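You operate a simulated robot arm through the tools that you are given. There is no shell and no other tool.

You run a simulated two-armed robot. Do the job below in one go: nothing can be reset, and whatever is moved stays where it is left.

TASK
Zero the grey meter at DARK, then bring its reading to about 245.
Fine: swing the blue arm over the seat first and leave it there; press ZERO once; leave the slider at OPEN; use the white knob.

Only the result counts: the job must be done as asked and must still hold three seconds after the hand-in. Knocking over, shifting, dropping, spilling or breaking anything else fails it.

THE ROBOT
Two 7-joint arms with two-finger grippers on one trunk that stands fixed in place. Base frame: the origin is at the foot of the trunk, x ahead of it, y to its left, z up. Lengths are in cm, angles in degrees, forces in N, time in s.
The left shoulder is at [2.5, 17.5, 136.3], the right one opposite. With the tool pointing down near the work surface each hand reaches from about 10 to 82 cm from the base axis, measured 20 degrees to its own side. Payload 2.94 kg a hand.
The tool frame of a hand sits at the grasp point between the pads (the TCP): z along the fingers, y along the line on which they close. The tips reach 3 cm beyond it. The gripper opens to 13.8 cm; its body begins 10.9 cm behind the TCP.
Orientation is told as [roll, pitch, yaw] about the base's x, y, z axes, in that order, counted from this pose: with the fingers straight down and closing along the base's y, the tool's x points along the base's -x, its y along +y and its z along -z.

THE INTERFACE
- The arms move only by the tool apply_moves. It takes "left_series", "right_series" or both (then of equal length, played together; a hand with none holds still); each is a list of rows, each a list of 6 numbers: the shift along the base's x, y, z in units of 20 mm (1.0 is 20 mm), then the turn, a rotation vector about the base's x, y, z in units of 5 degrees (1.0 is 5 degrees). In form: [[dx, dy, dz, ax, ay, az], ...]. A call has 1 to 20 rows; each row shifts and turns the commanded pose from where the row before left it. "left_claw" and "right_claw" are, for a hand that has rows, the opening, from 0 (shut) to 1 (fully open), set as the call begins (left out, the last holds). A call with a number of a shift or a turn outside -1 to 1 is refused whole. A row lasts 0.2 s, in which the tool goes at most 5 cm and 8.6 degrees; a call with a longer step from one row to the next is refused whole, and so is a gripper value outside its range. A pose out of reach is approached as far as the arm can. The call stops where the force on the tool passes 50 N (or 10 N more than at its start, if that is more) or the arm is blocked; 0.2 s more then pass. Each finger travels about 4.5 cm/s and halts on what it meets, pressing with about 24 N; the grip force reading is that of the motor and also rises with nothing between the fingers. The clock runs only during rows and for 0.2 s after the last one: add rows that do not move to give the fingers time. The reply holds the time, the measured pose of the TCP, the force on the tool along the base axes, the opening and the grip force, in the units named above and with some noise, with the torque about the TCP (base axes, N m) and any sound that the robot's microphone picked up.
- Cameras (640 x 400 px; columns grow to the right, rows downward): "scene" is now at [6.35, 3.48, 184.12]; the picture's right is [0.42, -0.91, -0.00], its down [-0.64, -0.30, -0.70] and it looks along [0.64, 0.30, -0.71] (base axes); focal length 373 px, centre (320, 200). "left" rides on the left gripper at [7.1, -1.9, -14.6] in its tool frame; the picture's right is [0.26, 0.96, 0.00], its down [-0.85, 0.23, -0.48] and it looks along [-0.46, 0.12, 0.88] (tool axes); focal length 280 px, centre (320, 200). "right" rides on the right gripper at [7.1, 1.9, -14.6] in its tool frame; the picture's right is [-0.26, 0.96, 0.00], its down [-0.85, -0.23, -0.48] and it looks along [-0.46, -0.12, 0.88] (tool axes); focal length 280 px, centre (320, 200). There is no depth. A picture from a camera that has moved, and an enlarged one, comes with that camera's place and axes in the base frame and with its lens.
- grab_frame(camera): a new picture of that camera. It takes no simulated time.
- raise_lower(by): moves the trunk up (or, below 0, down) by that many cm; the arms and the scene camera ride with it, the base frame stays. It gives what a move gives, with no picture.
- head_to(pan, tilt): turns the head with the scene camera to pan (to the left, within 120 degrees either way) and tilt (down, from -29 to 69), counted from straight ahead of the robot (the tilt from the chest, where the trunk bows). It gives what a move gives.
- enlarge(camera, box): a new picture of the part [left, top, right, bottom] of that camera's present view, enlarged. It takes no simulated time.
- finish_job(): hands the job in; it is judged then, once.

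Nothing tells you positions but the pictures and the camera data. Unless the task says otherwise, let go and move clear before handing in.

The tools are called after "Request:" by a JSON object that holds its "op" and its "data". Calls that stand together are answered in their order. apply_moves: Moves the arms, as the interface text tells. Its arguments: {"type":"object","properties":{"left_series":{"type":"array","items":{"type":"array","items":{"type":"number"}}},"left_claw":{"type":"number"},"right_series":{"type":"array","items":{"type":"array","items":{"type":"number"}}},"right_claw":{"type":"number"}},"required":[]} The other tools are called the same way: raise_lower (by) moves the trunk up or down; head_to (pan, tilt) turns the head that bears the scene camera; grab_frame (camera) takes a picture; enlarge (camera, box) takes an enlarged picture of a part of a camera's view; finish_job () hands the job in.

At the start:

```text
time: 0.0
left_ee_pos: [29.06, 32.11, 132.63]
left_ee_rot: [0.0, 0.0, 0.1]
left_wrist_force: [0.6, 0.0, 0.8]
left_moment: [0.0, 0.01, 0.01]
left_opening: 13.79
left_grasp_force: 0.0
right_ee_pos: [50.25, 9.34, 138.78]
right_ee_rot: [0.0, -0.1, 0.0]
right_wrist_force: [0.5, 0.3, -0.2]
right_moment: [0.0, 0.01, 0.01]
right_opening: 13.79
right_grasp_force: 0.2
trunk travel left (down, up): [-52.5, 20.9]
head pan, tilt (commanded): [24.9, 45.2]
```

scene: 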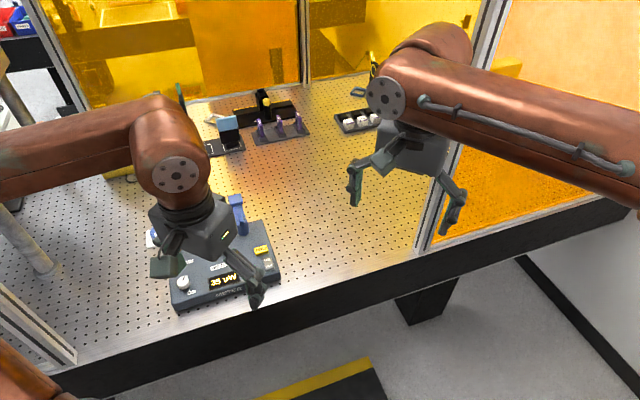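
right: 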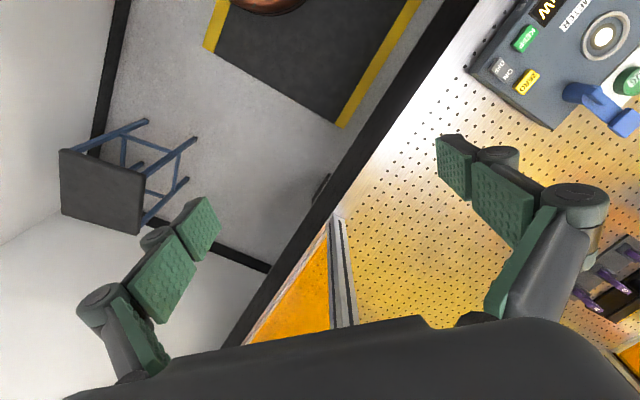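
left: 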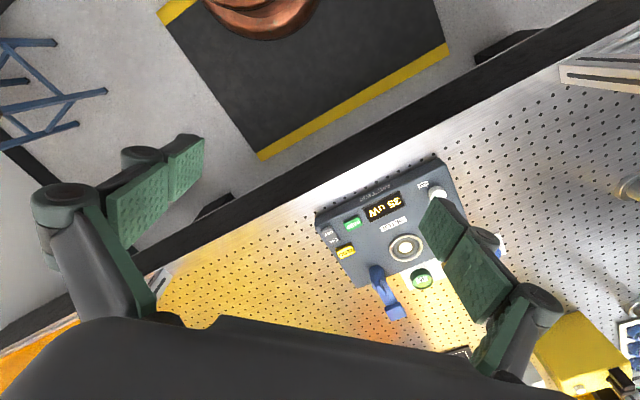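

I see a grey meter on an optical table, with a blue arm, a display, buttons and a white knob. First I'll take closer pictures to locate its parts.

Request:
{"op": "enlarge", "data": {"camera": "left", "box": [300, 140, 520, 330]}}

Request:
{"op": "enlarge", "data": {"camera": "scene", "box": [130, 170, 310, 320]}}

Request:
{"op": "enlarge", "data": {"camera": "right", "box": [440, 0, 640, 140]}}

```text
2.11 times, centred on (410, 235) of left
camera zoom: at [21.79, 30.11, 147.23], right [-0.26, 0.96, 0.0], down [0.85, 0.23, 0.48], along [0.46, 0.12, -0.88], focal length 590 px, centre (130, 126)
```

zoom: 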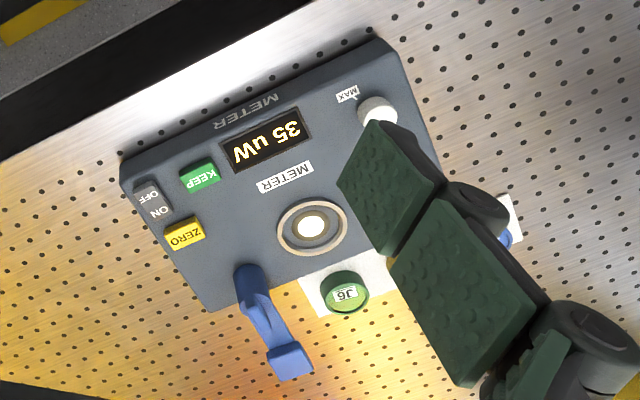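

```text
2.67 times, centred on (220, 245) of scene
camera zoom: at [6.35, 3.48, 184.12], right [0.42, -0.91, 0.0], down [-0.64, -0.3, -0.7], along [0.64, 0.3, -0.71], focal length 995 px, centre (587, 80)
```

zoom: 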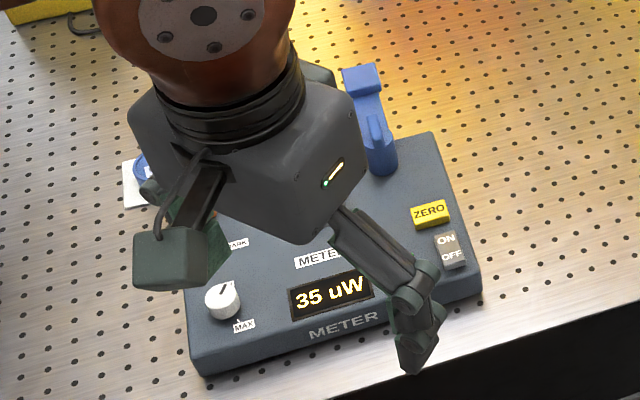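

```text
2.86 times, centred on (540, 70) of right
camera zoom: at [43.08, 11.23, 153.29], right [0.26, 0.96, 0.0], down [0.85, -0.23, 0.48], along [0.46, -0.12, -0.88], focal length 801 px, centre (-309, 571)
```

zoom: 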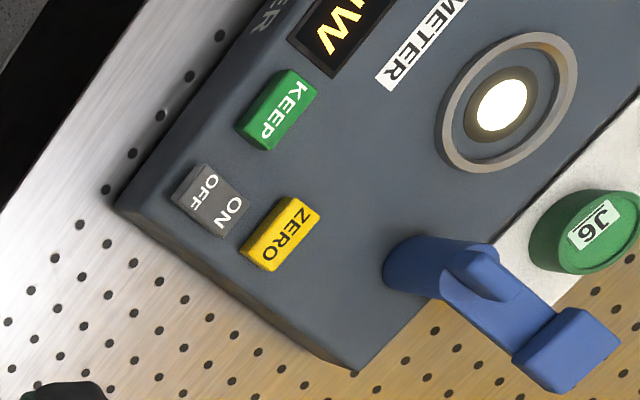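

The meter sits around x 50, y 35–45, z about 100, partly hidden by the left hand. I'll turn the head left to check the left arm's clearances before moving it.

Request:
{"op": "head_to", "data": {"pan": 65, "tilt": 45}}

Request:
{"op": "grab_frame", "data": {"camera": "scene"}}

```text
time: 1.1
left_ee_pos: [28.93, 31.93, 131.99]
left_ee_rot: [0.0, 0.0, 0.1]
left_wrist_force: [-0.3, 2.1, 0.1]
left_moment: [0.01, 0.02, 0.01]
left_opening: 13.8
left_grasp_force: 0.1
right_ee_pos: [50.23, 9.31, 138.11]
right_ee_rot: [0.0, 0.0, 0.0]
right_wrist_force: [0.5, -0.4, 0.4]
right_moment: [0.02, -0.01, 0.03]
right_opening: 13.81
right_grasp_force: 0.1
trunk travel left (down, up): [-52.5, 20.9]
head pan, tilt (commanded): [65.0, 45.0]
```

```text
taken
camera scene: at [2.41, 7.43, 184.16], right [0.91, -0.42, 0.0], down [-0.3, -0.64, -0.71], along [0.3, 0.64, -0.71], focal length 373 px, centre (320, 200)
```

scene: 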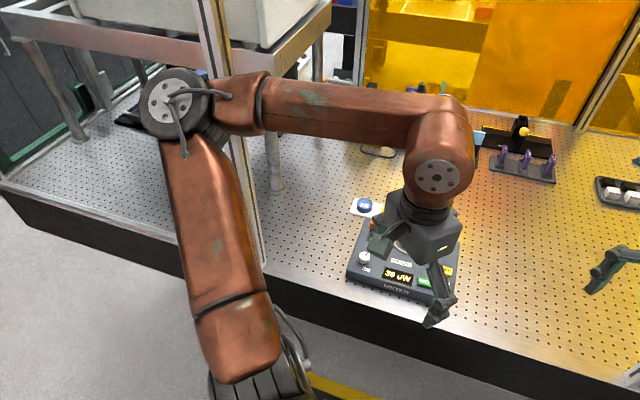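

The left elbow is clear of the enclosure post (post near x 14, y 70). The meter is turned about 45°: knob near [39, 57], ZERO near [56, 45]. I'll turn the right hand so that its camera looks at the meter.

Request:
{"op": "apply_moves", "data": {"right_series": [[0, 0, 0, 0, 0, 1], [0, 0, 0, 0, 0, 1], [0, 0, 0, 0, 0, 1], [0, 0, 0, 0, 0, 1], [0, 0, 0, 0, 0, 1], [0, 0, 0, 0, 0, 1], [0, 0, 0, 0, 0, 1], [0, 0, 0, 0, 0, 1], [0, 0, 0, 0, 0, 1], [0, 0, 0, 0, 0, 1], [0, 0, 0, 0, 0, 1], [0, 0, 0, 0, 0, 1], [0, 0, 0, 0, 0, 1], [0, 0, 0, 0, 0, 1], [0, 0, 0, 0, 0, 1], [0, 0, 0, 0, 0, 1]]}}

Request:
{"op": "grab_frame", "data": {"camera": "right"}}

Request:
{"op": "head_to", "data": {"pan": 42, "tilt": 50}}

Request:
{"op": "grab_frame", "data": {"camera": "scene"}}

```text
time: 4.5
left_ee_pos: [29.1, 32.06, 131.95]
left_ee_rot: [0.0, 0.0, 0.0]
left_wrist_force: [0.7, 0.5, 1.3]
left_moment: [0.03, 0.0, -0.01]
left_opening: 13.83
left_grasp_force: 0.0
right_ee_pos: [50.25, 9.34, 137.87]
right_ee_rot: [-0.1, 0.0, 80.1]
right_wrist_force: [0.3, 1.0, 0.3]
right_moment: [-0.01, -0.02, 0.0]
right_opening: 13.81
right_grasp_force: 0.0
trunk travel left (down, up): [-52.5, 20.9]
head pan, tilt (commanded): [65.0, 45.0]
```

```text
taken
camera right: at [47.15, 2.65, 152.45], right [-0.91, 0.42, 0.0], down [0.37, 0.8, 0.48], along [0.2, 0.43, -0.88], focal length 280 px, centre (320, 200)
```

right: 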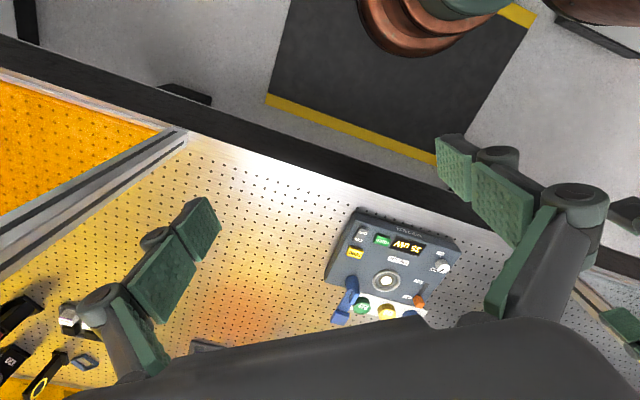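

```text
time: 5.3
left_ee_pos: [28.88, 31.94, 132.01]
left_ee_rot: [0.0, -0.1, 0.0]
left_wrist_force: [-0.1, 0.7, 0.5]
left_moment: [0.02, -0.01, 0.0]
left_opening: 13.8
left_grasp_force: 0.0
right_ee_pos: [50.24, 9.37, 137.94]
right_ee_rot: [0.1, 0.0, 80.1]
right_wrist_force: [0.2, 0.0, -0.4]
right_moment: [-0.03, -0.02, -0.01]
right_opening: 13.79
right_grasp_force: 0.1
trunk travel left (down, up): [-52.5, 20.9]
head pan, tilt (commanded): [42.0, 50.0]
```

```text
taken
camera scene: at [4.7, 5.23, 183.47], right [0.67, -0.74, 0.0], down [-0.57, -0.51, -0.64], along [0.48, 0.43, -0.77], focal length 373 px, centre (320, 200)
```

scene: 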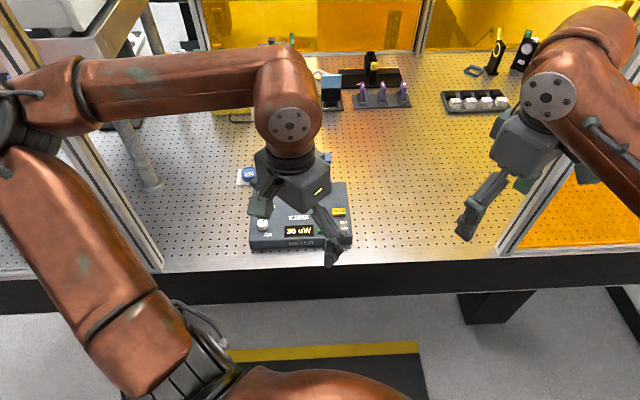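

Request:
{"op": "enlarge", "data": {"camera": "right", "box": [315, 200, 475, 330]}}

Request:
{"op": "enlarge", "data": {"camera": "right", "box": [390, 240, 470, 320]}}

```text
3.08 times, centred on (395, 265) of right
camera zoom: at [47.12, 2.65, 152.46], right [-0.9, 0.43, 0.0], down [0.38, 0.8, 0.48], along [0.2, 0.43, -0.88], focal length 863 px, centre (89, 0)
```

zoom: 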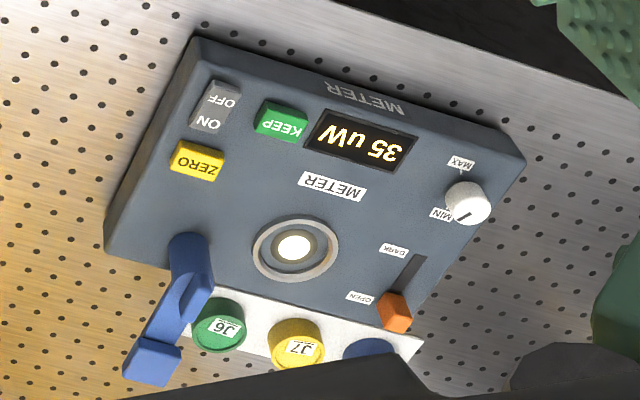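

```text
5.00 times, centred on (430, 280) of right
camera zoom: at [47.12, 2.65, 152.46], right [-0.9, 0.43, 0.0], down [0.38, 0.8, 0.48], along [0.2, 0.43, -0.88], focal length 1402 px, centre (-230, -200)
```

zoom: 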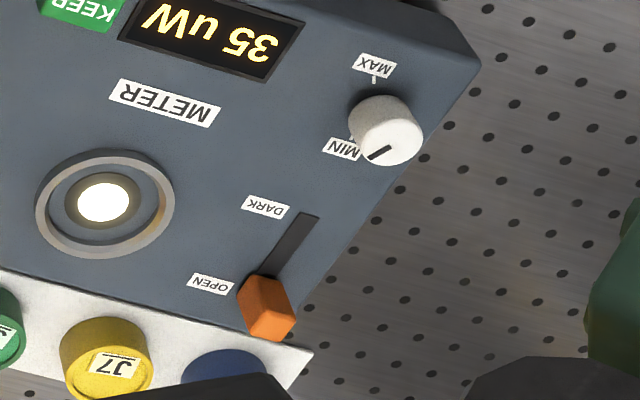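

Now the whole meter is visible: orange slider at OPEN (back-left), white knob near MIN at front-left, seat ring at about [54, 58, 98], blue arm pivoting near [62, 54] and pointing straight back, ZERO near [57.8, 45.5, 99]. I'll bring the left hand closer for a better look.

Request:
{"op": "apply_moves", "data": {"left_series": [[0.8, 0.3, -0.5, 0, 0, 0], [0.8, 0.3, -0.5, 0, 0, 0], [0.8, 0.3, -0.5, 0, 0, 0], [0.8, 0.3, -0.5, 0, 0, 0], [0.8, 0.3, -0.5, 0, 0, 0], [0.8, 0.3, -0.5, 0, 0, 0], [0.8, 0.3, -0.5, 0, 0, 0], [0.8, 0.3, -0.5, 0, 0, 0], [0.8, 0.3, -0.5, 0, 0, 0], [0.8, 0.3, -0.5, 0, 0, 0]]}}

Request:
{"op": "grab_frame", "data": {"camera": "left"}}

Request:
{"op": "grab_frame", "data": {"camera": "right"}}

Request:
{"op": "grab_frame", "data": {"camera": "scene"}}

```text
time: 7.5
left_ee_pos: [44.92, 38.0, 121.91]
left_ee_rot: [0.0, 0.0, 0.0]
left_wrist_force: [-0.2, -0.8, 0.1]
left_moment: [0.0, 0.02, 0.0]
left_opening: 13.8
left_grasp_force: 0.0
right_ee_pos: [50.29, 9.23, 137.97]
right_ee_rot: [0.1, 0.0, 80.0]
right_wrist_force: [-0.7, 0.6, -0.5]
right_moment: [0.01, 0.0, -0.02]
right_opening: 13.8
right_grasp_force: 0.0
trunk travel left (down, up): [-52.5, 20.9]
head pan, tilt (commanded): [42.0, 50.0]
```

```text
taken
camera left: at [37.69, 36.17, 136.43], right [-0.26, 0.97, 0.0], down [0.85, 0.23, 0.48], along [0.46, 0.12, -0.88], focal length 280 px, centre (320, 200)
```

left: 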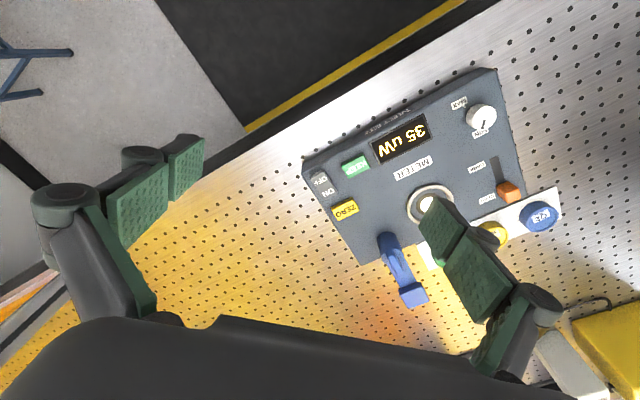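

```text
taken
camera right: at [47.24, 2.67, 152.42], right [-0.9, 0.43, 0.0], down [0.37, 0.8, 0.48], along [0.2, 0.43, -0.88], focal length 280 px, centre (320, 200)
```

right: 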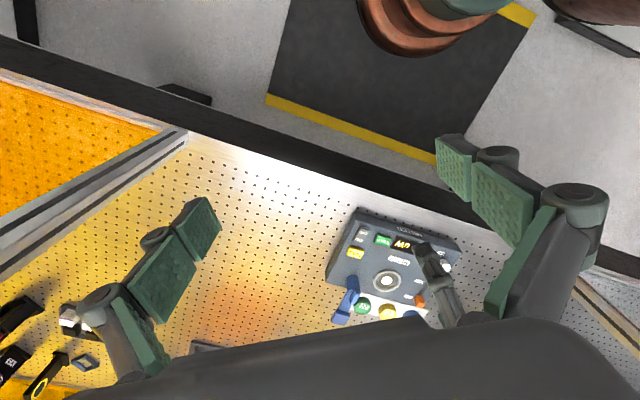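

```text
taken
camera scene: at [4.85, 5.25, 183.46], right [0.67, -0.74, 0.0], down [-0.57, -0.51, -0.64], along [0.48, 0.43, -0.77], focal length 373 px, centre (320, 200)
```

scene: 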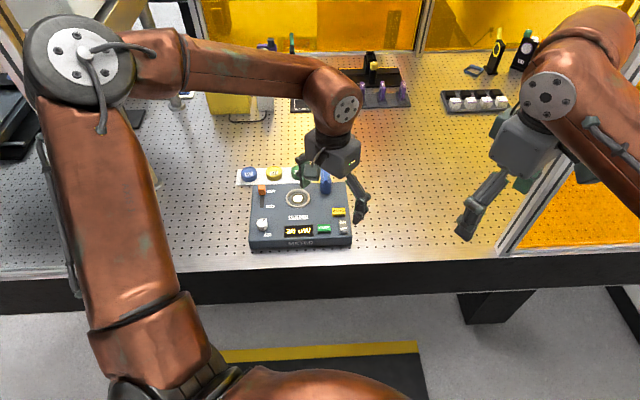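

The view is clearer now. Before going on I'll check how near the left elbow is to the enclosure post, and zoom on the meter details.

Request:
{"op": "enlarge", "data": {"camera": "left", "box": [300, 60, 570, 320]}}

Request:
{"op": "head_to", "data": {"pan": 75, "tilt": 25}}

Request:
{"op": "grab_frame", "data": {"camera": "scene"}}

```text
1.54 times, centred on (435, 190) of left
camera zoom: at [37.69, 36.17, 136.43], right [-0.26, 0.97, 0.0], down [0.85, 0.23, 0.48], along [0.46, 0.12, -0.88], focal length 431 px, centre (143, 215)
```

zoom: 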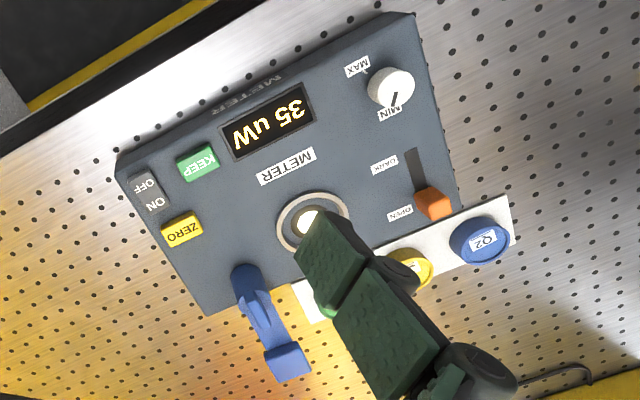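

```text
time: 8.5
left_ee_pos: [44.78, 38.04, 122.01]
left_ee_rot: [0.1, 0.0, 0.0]
left_wrist_force: [0.0, 0.6, 0.3]
left_moment: [0.01, -0.01, 0.02]
left_opening: 13.8
left_grasp_force: 0.1
right_ee_pos: [50.26, 9.34, 137.99]
right_ee_rot: [0.1, 0.0, 79.9]
right_wrist_force: [0.4, -0.3, 1.0]
right_moment: [-0.01, 0.03, 0.0]
right_opening: 13.8
right_grasp_force: 0.1
trunk travel left (down, up): [-52.5, 20.9]
head pan, tilt (commanded): [75.0, 25.0]
```

```text
taken
camera scene: at [1.42, 8.96, 187.21], right [0.97, -0.26, 0.0], down [-0.11, -0.41, -0.91], along [0.24, 0.88, -0.42], focal length 373 px, centre (320, 200)
```

scene: 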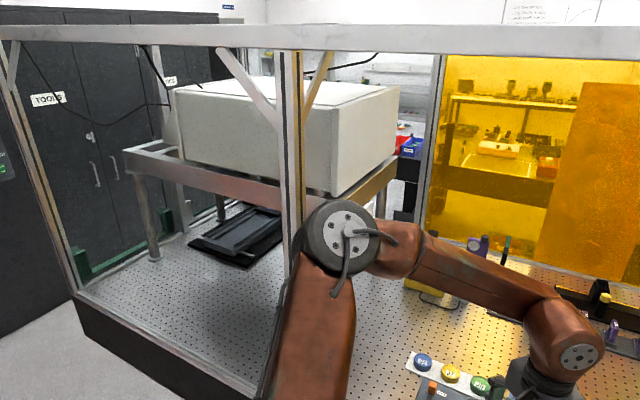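

Request:
{"op": "enlarge", "data": {"camera": "left", "box": [360, 220, 450, 320]}}

Request:
{"op": "enlarge", "data": {"camera": "right", "box": [320, 240, 400, 330]}}

Request:
{"op": "enlarge", "data": {"camera": "left", "box": [450, 90, 560, 240]}}

Request:
{"op": "head_to", "data": {"pan": 42, "tilt": 50}}

Request:
{"op": "enlarge", "data": {"camera": "scene", "box": [225, 140, 385, 260]}}

```text
4.00 times, centred on (405, 270) of left
camera zoom: at [37.59, 36.13, 136.48], right [-0.26, 0.97, 0.0], down [0.85, 0.23, 0.48], along [0.46, 0.12, -0.88], focal length 1122 px, centre (-20, -80)
```

zoom: 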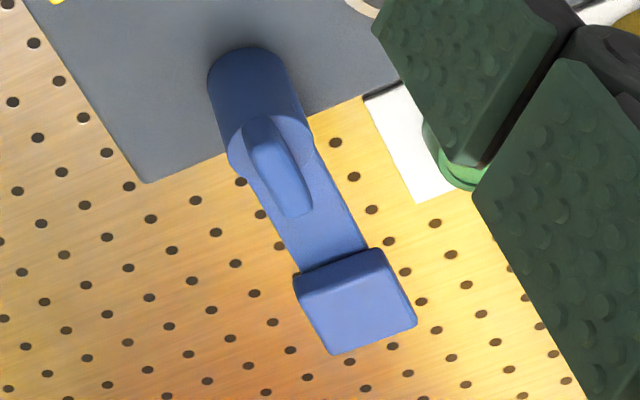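

```text
4.44 times, centred on (360, 285) of right
camera zoom: at [47.16, 2.65, 152.45], right [-0.9, 0.43, 0.0], down [0.37, 0.8, 0.48], along [0.2, 0.43, -0.88], focal length 1246 px, centre (142, -178)
```

zoom: 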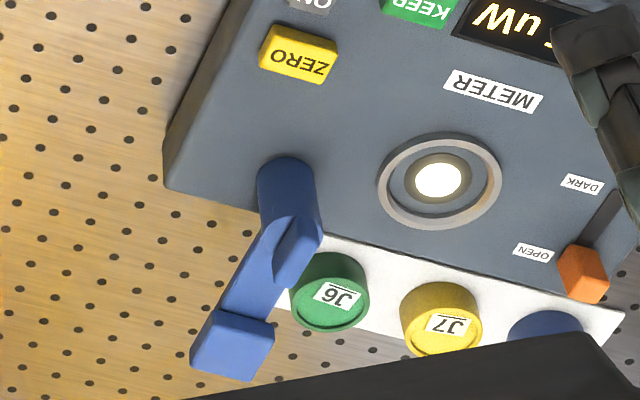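

```text
2.67 times, centred on (505, 165) of left
camera zoom: at [37.59, 36.13, 136.48], right [-0.26, 0.97, 0.0], down [0.85, 0.23, 0.48], along [0.46, 0.12, -0.88], focal length 748 px, centre (-173, 293)
```

zoom: 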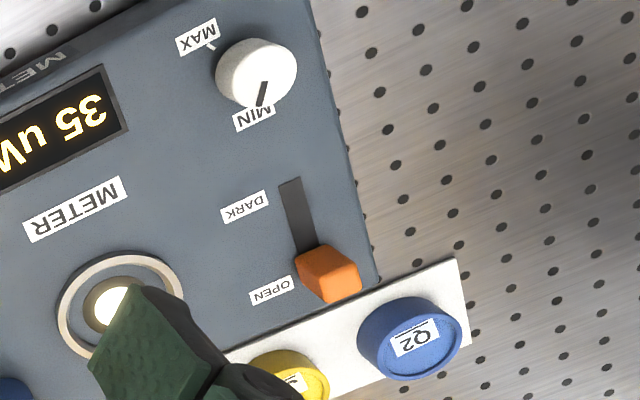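

```text
time: 9.5
left_ee_pos: [44.9, 38.05, 121.91]
left_ee_rot: [-0.1, 0.0, 0.1]
left_wrist_force: [0.5, 0.3, -0.6]
left_moment: [0.01, 0.01, 0.01]
left_opening: 13.84
left_grasp_force: 0.0
right_ee_pos: [50.27, 9.41, 137.98]
right_ee_rot: [0.0, 0.0, 80.0]
right_wrist_force: [0.6, 0.5, -0.1]
right_moment: [0.0, -0.01, 0.01]
right_opening: 13.78
right_grasp_force: 0.1
trunk travel left (down, up): [-52.5, 20.9]
head pan, tilt (commanded): [42.0, 50.0]
```

```text
3.33 times, centred on (305, 200) of scene
camera zoom: at [4.73, 5.23, 183.47], right [0.67, -0.74, 0.0], down [-0.57, -0.51, -0.64], along [0.48, 0.43, -0.77], focal length 1244 px, centre (370, 200)
```

zoom: 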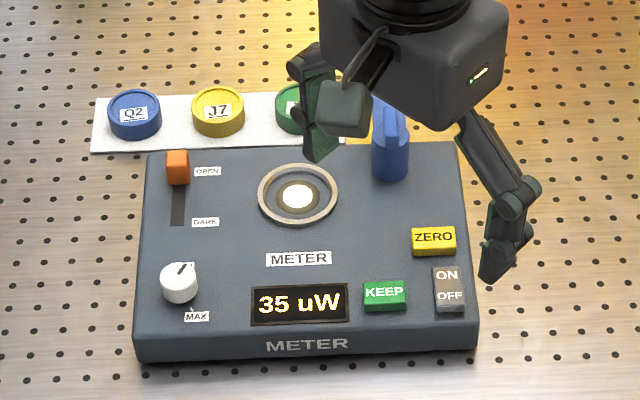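

I've now fixed the arm: pivot axis near [61.9, 54.1], end pad centre near [67.8, 60, 104], seat at [53.8, 58, 98.5], so it needs about +109° of swing over the back (clear above the J6 cap, top z 96.5). I'll close the left fingers, tilt the hand outward for reach and hover to the right of the arm.

Request:
{"op": "apply_moves", "data": {"left_series": [[0.75, 0.4, -0.25, 0.143, -0.246, 0], [0.75, 0.4, -0.25, 0.143, -0.246, 0], [0.75, 0.4, -0.25, 0.143, -0.246, 0], [0.75, 0.4, -0.25, 0.143, -0.246, 0], [0.75, 0.4, -0.25, 0.143, -0.246, 0], [0.75, 0.4, -0.25, 0.143, -0.246, 0], [0.75, 0.4, -0.25, 0.143, -0.246, 0], [0.75, 0.4, -0.25, 0.143, -0.246, 0], [0.75, 0.4, -0.25, 0.143, -0.246, 0], [0.75, 0.4, -0.25, 0.143, -0.246, 0], [0.75, 0.4, -0.25, 0.143, -0.246, 0], [0.75, 0.4, -0.25, 0.143, -0.246, 0], [0.75, 0.4, -0.25, 0.143, -0.246, 0], [0.75, 0.4, -0.25, 0.143, -0.246, 0]], "left_claw": 0}}

Request:
{"op": "grab_frame", "data": {"camera": "left"}}

Request:
{"op": "grab_frame", "data": {"camera": "right"}}

Request:
{"op": "grab_frame", "data": {"camera": "scene"}}

```text
time: 12.5
left_ee_pos: [64.71, 48.61, 115.35]
left_ee_rot: [10.4, -17.3, -1.3]
left_wrist_force: [0.0, 0.3, 0.1]
left_moment: [-0.03, -0.01, 0.0]
left_opening: 0.03
left_grasp_force: 23.9
left hand out of reach, approached as far as the arm can: row 13, 14
right_ee_pos: [50.14, 9.4, 137.97]
right_ee_rot: [-0.1, 0.0, 80.0]
right_wrist_force: [0.5, -0.3, -0.1]
right_moment: [-0.04, 0.01, -0.01]
right_opening: 13.8
right_grasp_force: 0.1
trunk travel left (down, up): [-52.5, 20.9]
head pan, tilt (commanded): [42.0, 50.0]
```

```text
taken
camera left: at [53.66, 44.31, 126.63], right [-0.28, 0.96, 0.09], down [0.66, 0.12, 0.74], along [0.7, 0.26, -0.67], focal length 280 px, centre (320, 200)
```

left: 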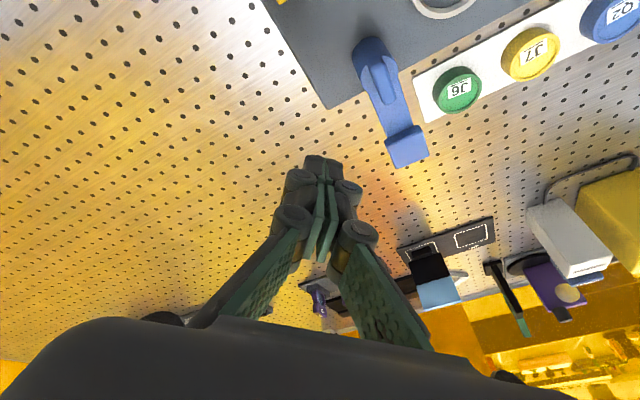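

```text
taken
camera right: at [47.13, 2.69, 152.46], right [-0.9, 0.43, 0.0], down [0.37, 0.8, 0.48], along [0.2, 0.43, -0.88], focal length 280 px, centre (320, 200)
```

right: 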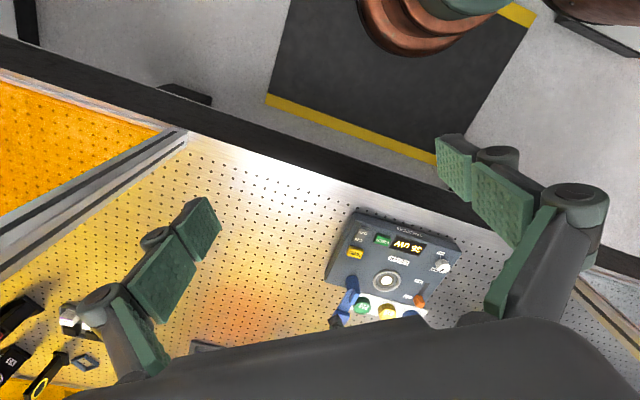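

```text
taken
camera scene: at [4.71, 5.27, 183.47], right [0.67, -0.74, 0.0], down [-0.57, -0.51, -0.64], along [0.48, 0.43, -0.77], focal length 373 px, centre (320, 200)
```

scene: 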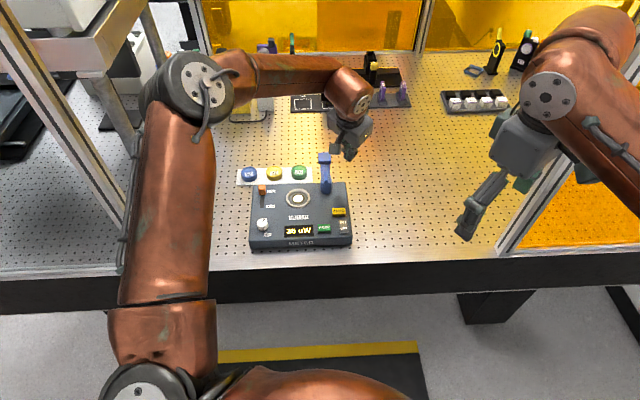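

The hand hit a reach limit just short of the hover point. I'll try turning the hand's yaw to line up with the arm's direction, which may free the reach.

Request:
{"op": "apply_moves", "data": {"left_series": [[0, 0, 0, 0, 0, 1], [0, 0, 0, 0, 0, 1], [0, 0, 0, 0, 0, 1], [0, 0, 0, 0, 0, 1], [0, 0, 0, 0, 0, 1], [0, 0, 0, 0, 0, 1]], "left_claw": 0}}

```text
time: 13.9
left_ee_pos: [61.54, 49.24, 116.54]
left_ee_rot: [10.2, -17.1, 28.5]
left_wrist_force: [-0.8, -0.8, -0.4]
left_moment: [-0.01, -0.01, 0.0]
left_opening: 0.0
left_grasp_force: 23.3
left hand out of reach, approached as far as the arm can: row 1, 2, 3, 4, 5, 6
right_ee_pos: [50.22, 9.26, 137.95]
right_ee_rot: [0.0, 0.0, 80.0]
right_wrist_force: [-0.5, -0.2, -0.8]
right_moment: [0.01, 0.0, -0.01]
right_opening: 13.79
right_grasp_force: 0.1
trunk travel left (down, up): [-52.5, 20.9]
head pan, tilt (commanded): [42.0, 50.0]
```

That made it worse, so the opposite yaw should help. I'll turn back the other way.

Request:
{"op": "apply_moves", "data": {"left_series": [[0, 0, 0, 0, 0, -1], [0, 0, 0, 0, 0, -1], [0, 0, 0, 0, 0, -1], [0, 0, 0, 0, 0, -1], [0, 0, 0, 0, 0, -1], [0, 0, 0, 0, 0, -1], [0, 0, 0, 0, 0, -1], [0, 0, 0, 0, 0, -1], [0, 0, 0, 0, 0, -1], [0, 0, 0, 0, 0, -1], [0, 0, 0, 0, 0, -1], [0, 0, 0, 0, 0, -1]], "left_claw": 0}}

Request:
{"op": "grab_frame", "data": {"camera": "scene"}}

```text
time: 16.5
left_ee_pos: [52.7, 36.38, 113.46]
left_ee_rot: [11.2, -17.4, -31.0]
left_wrist_force: [-0.3, 0.0, 0.7]
left_moment: [0.02, 0.03, -0.01]
left_opening: 0.0
left_grasp_force: 24.2
left hand out of reach, approached as far as the arm can: row 7, 8, 9, 10, 11, 12
right_ee_pos: [50.18, 9.37, 137.88]
right_ee_rot: [0.0, 0.0, 80.1]
right_wrist_force: [-0.1, 0.6, -0.2]
right_moment: [0.05, 0.02, -0.01]
right_opening: 13.82
right_grasp_force: 0.0
trunk travel left (down, up): [-52.5, 20.9]
head pan, tilt (commanded): [42.0, 50.0]
```

```text
taken
camera scene: at [4.69, 5.17, 183.47], right [0.67, -0.74, 0.0], down [-0.57, -0.51, -0.64], along [0.48, 0.43, -0.77], focal length 373 px, centre (320, 200)
```

scene: 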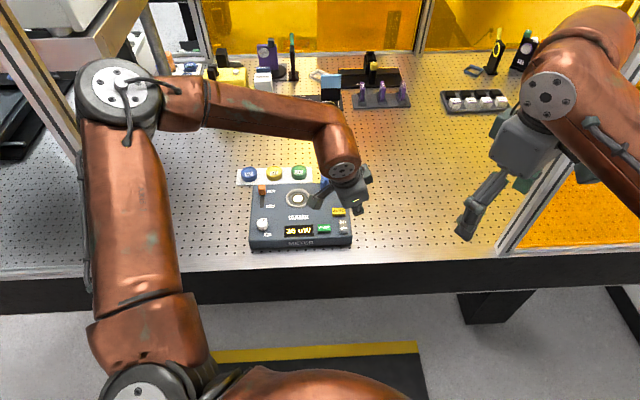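

Yaw near 0 is best for this arm. I'll restore yaw 0 and take out the tilt, and see whether the commanded point becomes reachable.

Request:
{"op": "apply_moves", "data": {"left_series": [[0, 0, 0, 0, 0, 1], [0, 0, 0, 0, 0, 1], [0, 0, 0, 0, 0, 1], [0, 0, 0, 0, 0, 1], [0, 0, 0, 0, 0, 1], [0, 0, 0, 0, 0, 1], [0, 0, 0, -0.5, 0.86, 0], [0, 0, 0, -0.5, 0.86, 0], [0, 0, 0, -0.5, 0.86, 0], [0, 0, 0, -0.5, 0.86, 0], [0, 0, 0, 0, 0, 0]], "left_claw": 0}}

Request:
{"op": "grab_frame", "data": {"camera": "scene"}}

```text
time: 18.9
left_ee_pos: [52.52, 36.34, 113.71]
left_ee_rot: [-0.1, 0.0, 0.1]
left_wrist_force: [-0.5, 0.1, -0.1]
left_moment: [-0.03, 0.02, -0.01]
left_opening: 0.0
left_grasp_force: 24.2
right_ee_pos: [50.29, 9.28, 137.95]
right_ee_rot: [0.0, 0.0, 80.1]
right_wrist_force: [0.3, -0.3, -0.1]
right_moment: [-0.02, 0.0, -0.02]
right_opening: 13.8
right_grasp_force: 0.0
trunk travel left (down, up): [-52.5, 20.9]
head pan, tilt (commanded): [42.0, 50.0]
```

```text
taken
camera scene: at [4.69, 5.22, 183.47], right [0.67, -0.74, 0.0], down [-0.57, -0.51, -0.64], along [0.48, 0.43, -0.77], focal length 373 px, centre (320, 200)
```

scene: 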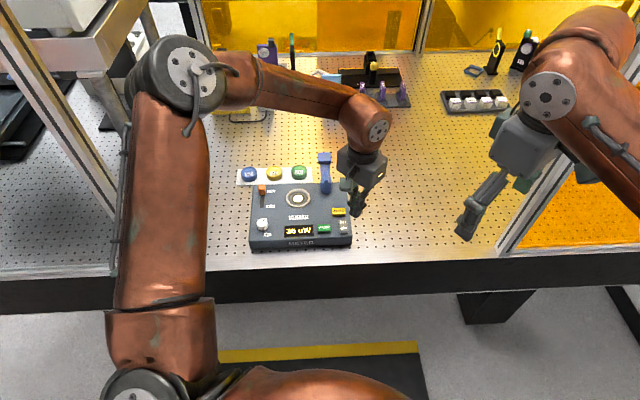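

Good: an unreached command is dropped, so the hand is now upright at [52.5, 36.3, 113.7]. I'll approach the hover point right of the blue arm with the hand straight down.

Request:
{"op": "apply_moves", "data": {"left_series": [[0.75, 0.75, 0, 0, 0, 0], [0.75, 0.75, 0, 0, 0, 0], [0.75, 0.75, 0, 0, 0, 0], [0.75, 0.75, 0, 0, 0, 0], [0.75, 0.75, 0, 0, 0, 0], [0.75, 0.75, 0, 0, 0, 0], [0.75, 0.75, 0, 0, 0, 0], [0.75, 0.75, 0, 0, 0, 0], [0.75, 0.75, 0, 0, 0, 0], [0.75, 0.75, 0, 0, 0, 0], [0.75, 0.75, 0, 0, 0, 0]], "left_claw": 0}}

Request:
{"op": "grab_frame", "data": {"camera": "scene"}}

Request:
{"op": "grab_frame", "data": {"camera": "left"}}

```text
time: 21.3
left_ee_pos: [56.38, 41.06, 115.52]
left_ee_rot: [0.2, -0.2, 0.2]
left_wrist_force: [0.1, 0.5, 0.3]
left_moment: [0.01, 0.0, 0.01]
left_opening: 0.0
left_grasp_force: 24.4
left hand out of reach, approached as far as the arm can: row 3, 4, 5, 6, 7, 8, 9, 10, 11
right_ee_pos: [50.26, 9.4, 137.98]
right_ee_rot: [0.1, 0.0, 80.0]
right_wrist_force: [0.2, 0.3, 0.2]
right_moment: [-0.03, -0.02, 0.02]
right_opening: 13.8
right_grasp_force: 0.1
trunk travel left (down, up): [-52.5, 20.9]
head pan, tilt (commanded): [42.0, 50.0]
```

```text
taken
camera scene: at [4.75, 5.25, 183.47], right [0.67, -0.74, 0.0], down [-0.57, -0.51, -0.64], along [0.48, 0.43, -0.77], focal length 373 px, centre (320, 200)
```

scene: 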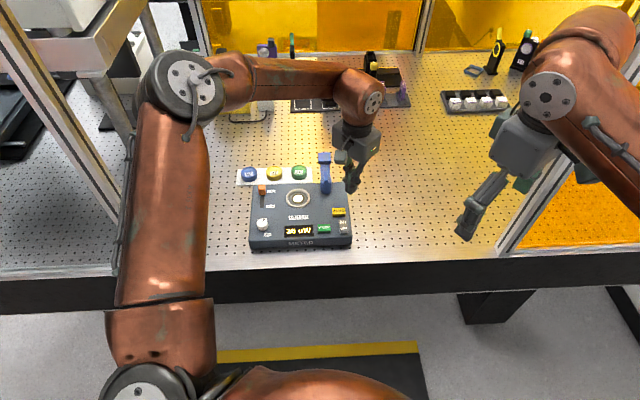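

```text
taken
camera left: at [49.16, 39.11, 129.99], right [-0.27, 0.96, 0.0], down [0.85, 0.23, 0.48], along [0.46, 0.13, -0.88], focal length 280 px, centre (320, 200)
```

left: 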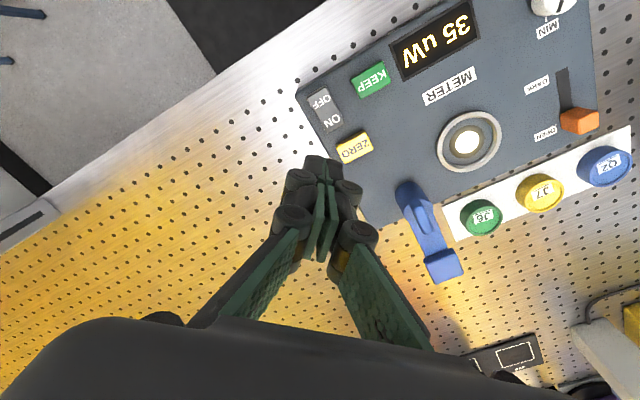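

Straight down the reach is limited at this height, since the wrist is above the shoulder. I'll go a bit lower (tips still above the pad top) and retry outward.

Request:
{"op": "apply_moves", "data": {"left_series": [[0, 0, -0.9, 0, 0, 0], [0, 0, -0.9, 0, 0, 0], [0, 0, -0.9, 0, 0, 0], [0, 0, -0.9, 0, 0, 0], [0.8, 0.6, 0, 0, 0, 0], [0.8, 0.6, 0, 0, 0, 0], [0.8, 0.6, 0, 0, 0, 0], [0.8, 0.6, 0, 0, 0, 0], [0.8, 0.6, 0, 0, 0, 0], [0.8, 0.6, 0, 0, 0, 0]], "left_claw": 0}}

Request:
{"op": "grab_frame", "data": {"camera": "scene"}}

```text
time: 23.5
left_ee_pos: [54.86, 41.04, 111.04]
left_ee_rot: [0.2, -0.2, 0.2]
left_wrist_force: [0.6, 0.0, 0.4]
left_moment: [-0.02, 0.01, 0.01]
left_opening: 0.01
left_grasp_force: 23.8
left hand out of reach, approached as far as the arm can: row 1, 2, 3, 4, 5, 6, 7, 8, 9, 10
right_ee_pos: [50.24, 9.3, 137.97]
right_ee_rot: [0.0, 0.0, 79.9]
right_wrist_force: [-0.1, -0.4, 0.0]
right_moment: [0.03, 0.02, -0.02]
right_opening: 13.78
right_grasp_force: 0.0
trunk travel left (down, up): [-52.5, 20.9]
head pan, tilt (commanded): [42.0, 50.0]
```

```text
taken
camera scene: at [4.75, 5.24, 183.47], right [0.67, -0.74, 0.0], down [-0.57, -0.51, -0.64], along [0.48, 0.43, -0.77], focal length 373 px, centre (320, 200)
```

scene: 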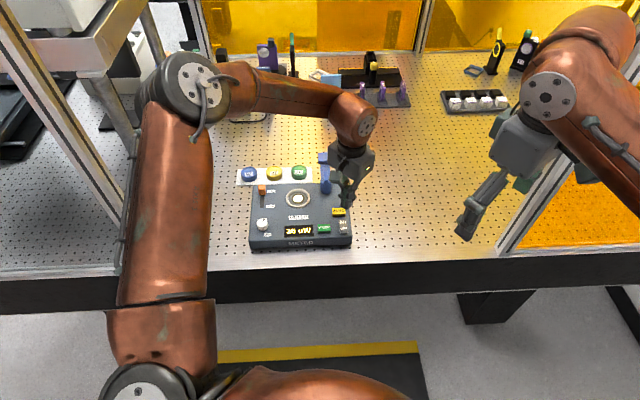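

Lower made it slightly worse, so I'll test whether reach improves with the hand higher relative to the shoulder; if so, lowering the trunk is the answer.

Request:
{"op": "apply_moves", "data": {"left_series": [[0, 0, 1, 0, 0, 0], [0, 0, 1, 0, 0, 0], [0, 0, 1, 0, 0, 0], [0, 0, 1, 0, 0, 0], [0, 0, 1, 0, 0, 0], [0, 0, 1, 0, 0, 0], [0, 0, 1, 0, 0, 0], [0, 0, 1, 0, 0, 0], [0.75, 0.6, 0, 0, 0, 0], [0.75, 0.6, 0, 0, 0, 0], [0.75, 0.6, 0, 0, 0, 0], [0.75, 0.6, 0, 0, 0, 0], [0.75, 0.6, 0, 0, 0, 0], [0.75, 0.6, 0, 0, 0, 0], [0.75, 0.6, 0, 0, 0, 0]], "left_claw": 0}}

Request:
{"op": "grab_frame", "data": {"camera": "scene"}}

```text
time: 26.7
left_ee_pos: [56.51, 42.22, 126.91]
left_ee_rot: [0.0, -0.1, 0.1]
left_wrist_force: [-0.3, 0.0, 0.8]
left_moment: [0.02, -0.01, 0.0]
left_opening: 0.0
left_grasp_force: 24.3
left hand out of reach, approached as far as the arm can: row 10, 11, 12, 13, 14, 15
right_ee_pos: [50.26, 9.37, 137.97]
right_ee_rot: [0.0, 0.0, 80.0]
right_wrist_force: [-1.3, 0.3, -0.3]
right_moment: [0.0, 0.0, -0.01]
right_opening: 13.8
right_grasp_force: 0.0
trunk travel left (down, up): [-52.5, 20.9]
head pan, tilt (commanded): [42.0, 50.0]
```

```text
taken
camera scene: at [4.76, 5.31, 183.47], right [0.67, -0.74, 0.0], down [-0.57, -0.51, -0.64], along [0.48, 0.43, -0.77], focal length 373 px, centre (320, 200)
```

scene: 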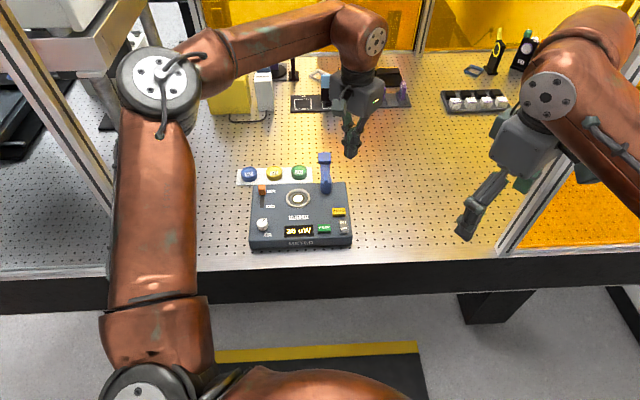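

Height alone doesn't help. I'll test a positive yaw with the hand upright at a lower height.

Request:
{"op": "apply_moves", "data": {"left_series": [[-0.3, -0.2, -0.7, 0, 0, 1], [-0.3, -0.2, -0.7, 0, 0, 1], [-0.3, -0.2, -0.7, 0, 0, 1], [-0.3, -0.2, -0.7, 0, 0, 1], [-0.3, -0.2, -0.7, 0, 0, 1], [-0.3, -0.2, -0.7, 0, 0, 1], [-0.3, -0.2, -0.7, 0, 0, 1], [-0.3, -0.2, -0.7, 0, 0, 1], [0.75, 0.6, 0, 0, 0, 0], [0.75, 0.6, 0, 0, 0, 0], [0.75, 0.6, 0, 0, 0, 0], [0.75, 0.6, 0, 0, 0, 0], [0.75, 0.6, 0, 0, 0, 0], [0.75, 0.6, 0, 0, 0, 0], [0.75, 0.6, 0, 0, 0, 0], [0.75, 0.6, 0, 0, 0, 0], [0.75, 0.6, 0, 0, 0, 0]], "left_claw": 0}}

Request:
{"op": "grab_frame", "data": {"camera": "scene"}}

```text
time: 30.3
left_ee_pos: [58.74, 50.25, 117.61]
left_ee_rot: [-0.1, 0.0, 40.0]
left_wrist_force: [-0.7, 0.0, -0.2]
left_moment: [-0.02, -0.01, 0.03]
left_opening: 0.01
left_grasp_force: 24.1
left hand out of reach, approached as far as the arm can: row 13, 14, 15, 16, 17
right_ee_pos: [50.29, 9.39, 137.9]
right_ee_rot: [0.0, 0.1, 79.9]
right_wrist_force: [0.3, -0.1, 0.0]
right_moment: [-0.03, 0.01, -0.03]
right_opening: 13.78
right_grasp_force: 0.1
trunk travel left (down, up): [-52.5, 20.9]
head pan, tilt (commanded): [42.0, 50.0]
```

```text
taken
camera scene: at [4.76, 5.3, 183.47], right [0.67, -0.74, 0.0], down [-0.57, -0.51, -0.64], along [0.48, 0.43, -0.77], focal length 373 px, centre (320, 200)
```

scene: 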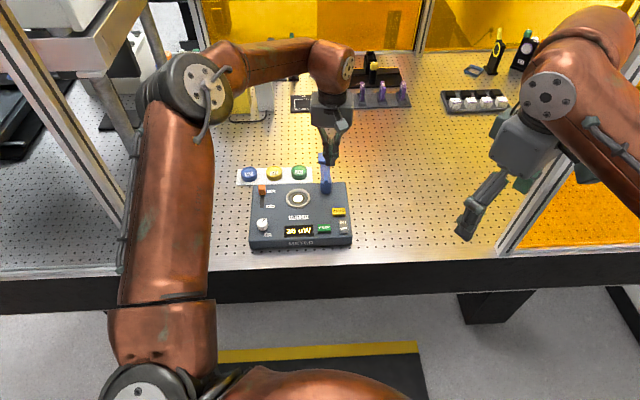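

Positive yaw helps (reach up from 59 to 65 cm from the shoulder). I'll add more yaw and continue outward.

Request:
{"op": "apply_moves", "data": {"left_series": [[0, 0, 0, 0, 0, 1], [0, 0, 0, 0, 0, 1], [0, 0, 0, 0, 0, 1], [0, 0, 0, 0, 0, 1], [0, 0, 0, 0, 0, 1], [0, 0, 0, 0, 0, 1], [0, 0, 0, 0, 0, 1], [0, 0, 0, 0, 0, 1], [0.9, 0.1, -0.2, 0, 0, 0], [0.9, 0.1, -0.2, 0, 0, 0], [0.9, 0.1, -0.2, 0, 0, 0], [0.9, 0.1, -0.2, 0, 0, 0], [0.9, 0.1, -0.2, 0, 0, 0], [0.9, 0.1, -0.2, 0, 0, 0]], "left_claw": 0}}

Request:
{"op": "grab_frame", "data": {"camera": "scene"}}

```text
time: 33.3
left_ee_pos: [58.95, 50.36, 117.61]
left_ee_rot: [-0.2, -0.1, 80.0]
left_wrist_force: [-0.1, 0.5, -0.5]
left_moment: [-0.01, 0.01, 0.03]
left_opening: 0.0
left_grasp_force: 24.5
left hand out of reach, approached as far as the arm can: row 9, 10, 11, 12, 13, 14
right_ee_pos: [50.36, 9.3, 137.89]
right_ee_rot: [-0.1, 0.0, 80.0]
right_wrist_force: [-0.3, 0.7, -0.1]
right_moment: [-0.04, 0.01, -0.01]
right_opening: 13.8
right_grasp_force: 0.1
trunk travel left (down, up): [-52.5, 20.9]
head pan, tilt (commanded): [42.0, 50.0]
```

```text
taken
camera scene: at [4.76, 5.26, 183.47], right [0.67, -0.74, 0.0], down [-0.57, -0.51, -0.64], along [0.48, 0.43, -0.77], focal length 373 px, centre (320, 200)
```

scene: 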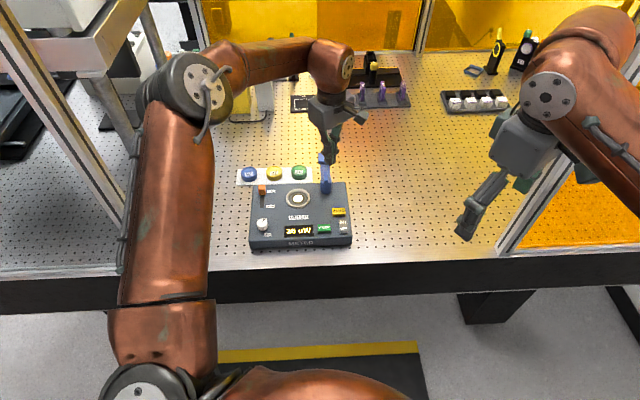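

Now the flange joint is free; what's left should be a wrist-bend limit, which descending should relieve. I'll descend (tips staying above 105) and go outward right of the arm.

Request:
{"op": "apply_moves", "data": {"left_series": [[0, -0.5, -0.9, 0, 0, 0], [0, -0.5, -0.9, 0, 0, 0], [0, -0.5, -0.9, 0, 0, 0], [0, -0.5, -0.9, 0, 0, 0], [0.9, 0, -0.1, 0, 0, 0], [0.9, 0, -0.1, 0, 0, 0], [0.9, 0, -0.1, 0, 0, 0], [0.9, 0, -0.1, 0, 0, 0], [0.9, 0, 0, 0, 0, 0], [0.9, 0, 0, 0, 0, 0]], "left_claw": 0}}

Request:
{"op": "grab_frame", "data": {"camera": "scene"}}

```text
time: 35.5
left_ee_pos: [57.8, 46.74, 114.53]
left_ee_rot: [-0.3, 0.0, 80.0]
left_wrist_force: [0.4, 0.4, -0.5]
left_moment: [0.01, 0.0, 0.0]
left_opening: 0.0
left_grasp_force: 23.9
left hand out of reach, approached as far as the arm can: row 1, 2, 3, 4, 5, 6, 7, 8, 9, 10
right_ee_pos: [50.18, 9.44, 137.94]
right_ee_rot: [-0.1, 0.1, 80.0]
right_wrist_force: [0.2, -0.3, -0.2]
right_moment: [0.03, 0.02, 0.01]
right_opening: 13.82
right_grasp_force: 0.0
trunk travel left (down, up): [-52.5, 20.9]
head pan, tilt (commanded): [42.0, 50.0]
```

```text
taken
camera scene: at [4.74, 5.25, 183.47], right [0.67, -0.74, 0.0], down [-0.57, -0.51, -0.64], along [0.48, 0.43, -0.77], focal length 373 px, centre (320, 200)
```

scene: 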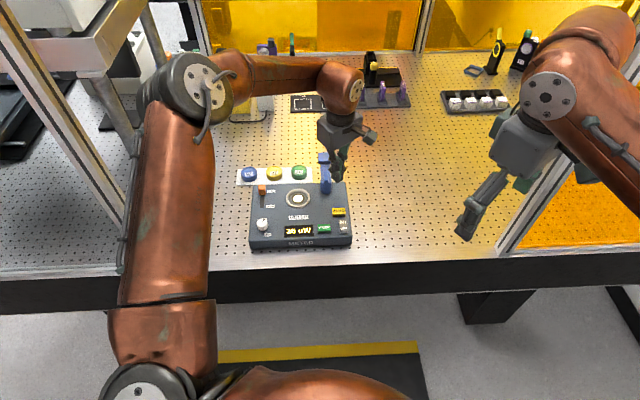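

All the limit states show the same upper-arm direction, so a shoulder joint is at its stop when the hand is low. I'll test reach with yaw 80 and the hand higher; then the trunk could be lowered instead of the hand.

Request:
{"op": "apply_moves", "data": {"left_series": [[0, 0, 1, 0, 0, 0], [0, 0, 1, 0, 0, 0], [0, 0, 1, 0, 0, 0], [0, 0, 1, 0, 0, 0], [0, 0, 1, 0, 0, 0], [0, 0, 1, 0, 0, 0], [0, 0, 1, 0, 0, 0], [0.8, 0.5, 0, 0, 0, 0], [0.8, 0.5, 0, 0, 0, 0], [0.8, 0.5, 0, 0, 0, 0], [0.8, 0.5, 0, 0, 0, 0], [0.8, 0.5, 0, 0, 0, 0], [0.8, 0.5, 0, 0, 0, 0], [0.8, 0.5, 0, 0, 0, 0]], "left_claw": 0}}

Request:
{"op": "grab_frame", "data": {"camera": "scene"}}

```text
time: 38.5
left_ee_pos: [59.63, 53.13, 128.07]
left_ee_rot: [-0.2, 0.0, 80.1]
left_wrist_force: [-0.3, 0.4, -0.8]
left_moment: [-0.01, 0.0, 0.02]
left_opening: 0.0
left_grasp_force: 24.2
left hand out of reach, approached as far as the arm can: row 9, 10, 11, 12, 13, 14
right_ee_pos: [50.29, 9.46, 138.04]
right_ee_rot: [0.0, 0.1, 80.0]
right_wrist_force: [0.3, 0.7, 0.0]
right_moment: [0.02, -0.02, 0.01]
right_opening: 13.82
right_grasp_force: 0.0
trunk travel left (down, up): [-52.5, 20.9]
head pan, tilt (commanded): [42.0, 50.0]
```

```text
taken
camera scene: at [4.77, 5.33, 183.47], right [0.67, -0.74, 0.0], down [-0.57, -0.51, -0.64], along [0.48, 0.43, -0.77], focal length 373 px, centre (320, 200)
```

scene: 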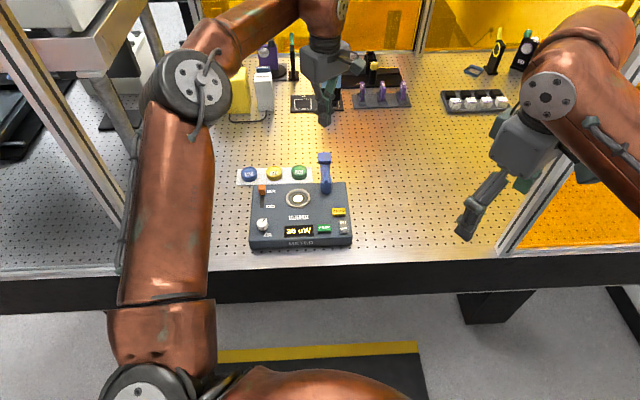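

The shoulder seems stuck at the same upper-arm direction every time. I'll look at the left shoulder itself to understand which joint limits it.

Request:
{"op": "head_to", "data": {"pan": 85, "tilt": 65}}

Request:
{"op": "grab_frame", "data": {"camera": "scene"}}

Request:
{"op": "head_to", "data": {"pan": 70, "tilt": 30}}

Request:
{"op": "grab_frame", "data": {"camera": "scene"}}

```text
time: 39.6
left_ee_pos: [59.76, 53.19, 128.15]
left_ee_rot: [-0.2, 0.0, 80.0]
left_wrist_force: [-0.3, 0.8, 0.4]
left_moment: [0.02, 0.02, 0.0]
left_opening: 0.02
left_grasp_force: 24.1
right_ee_pos: [50.38, 9.41, 137.88]
right_ee_rot: [0.0, 0.0, 79.9]
right_wrist_force: [-1.0, 0.7, -0.2]
right_moment: [0.02, 0.01, 0.01]
right_opening: 13.81
right_grasp_force: 0.0
trunk travel left (down, up): [-52.5, 20.9]
head pan, tilt (commanded): [85.0, 65.0]
```

```text
taken
camera scene: at [-0.44, 6.17, 181.66], right [1.0, -0.09, 0.0], down [-0.08, -0.9, -0.42], along [0.04, 0.42, -0.91], focal length 373 px, centre (320, 200)
```

scene: 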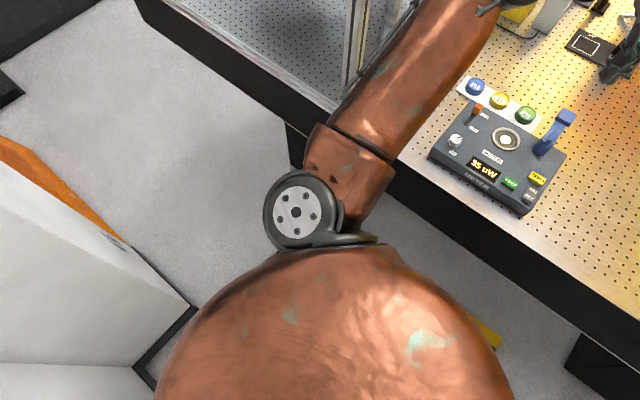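

```text
time: 40.6
left_ee_pos: [59.78, 53.08, 128.19]
left_ee_rot: [-0.2, -0.1, 80.1]
left_wrist_force: [0.7, -0.1, -1.0]
left_moment: [-0.01, 0.0, -0.02]
left_opening: 0.0
left_grasp_force: 24.3
right_ee_pos: [50.34, 9.39, 137.95]
right_ee_rot: [0.0, 0.0, 80.0]
right_wrist_force: [-0.9, 0.3, 1.0]
right_moment: [0.01, 0.0, -0.01]
right_opening: 13.8
right_grasp_force: 0.0
trunk travel left (down, up): [-52.5, 20.9]
head pan, tilt (commanded): [70.0, 30.0]
```

```text
taken
camera scene: at [2.11, 8.6, 186.41], right [0.94, -0.34, 0.0], down [-0.17, -0.47, -0.87], along [0.3, 0.81, -0.5], focal length 373 px, centre (320, 200)
```

scene: 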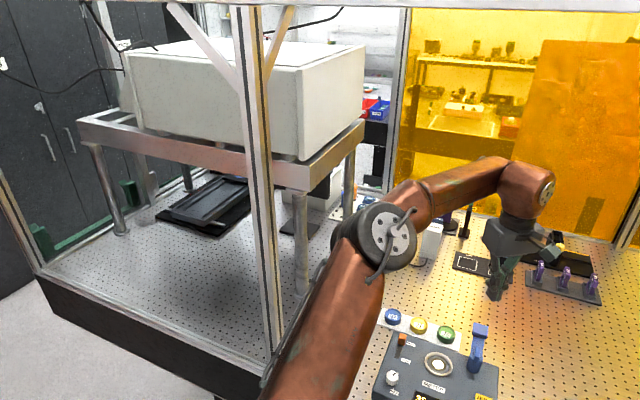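

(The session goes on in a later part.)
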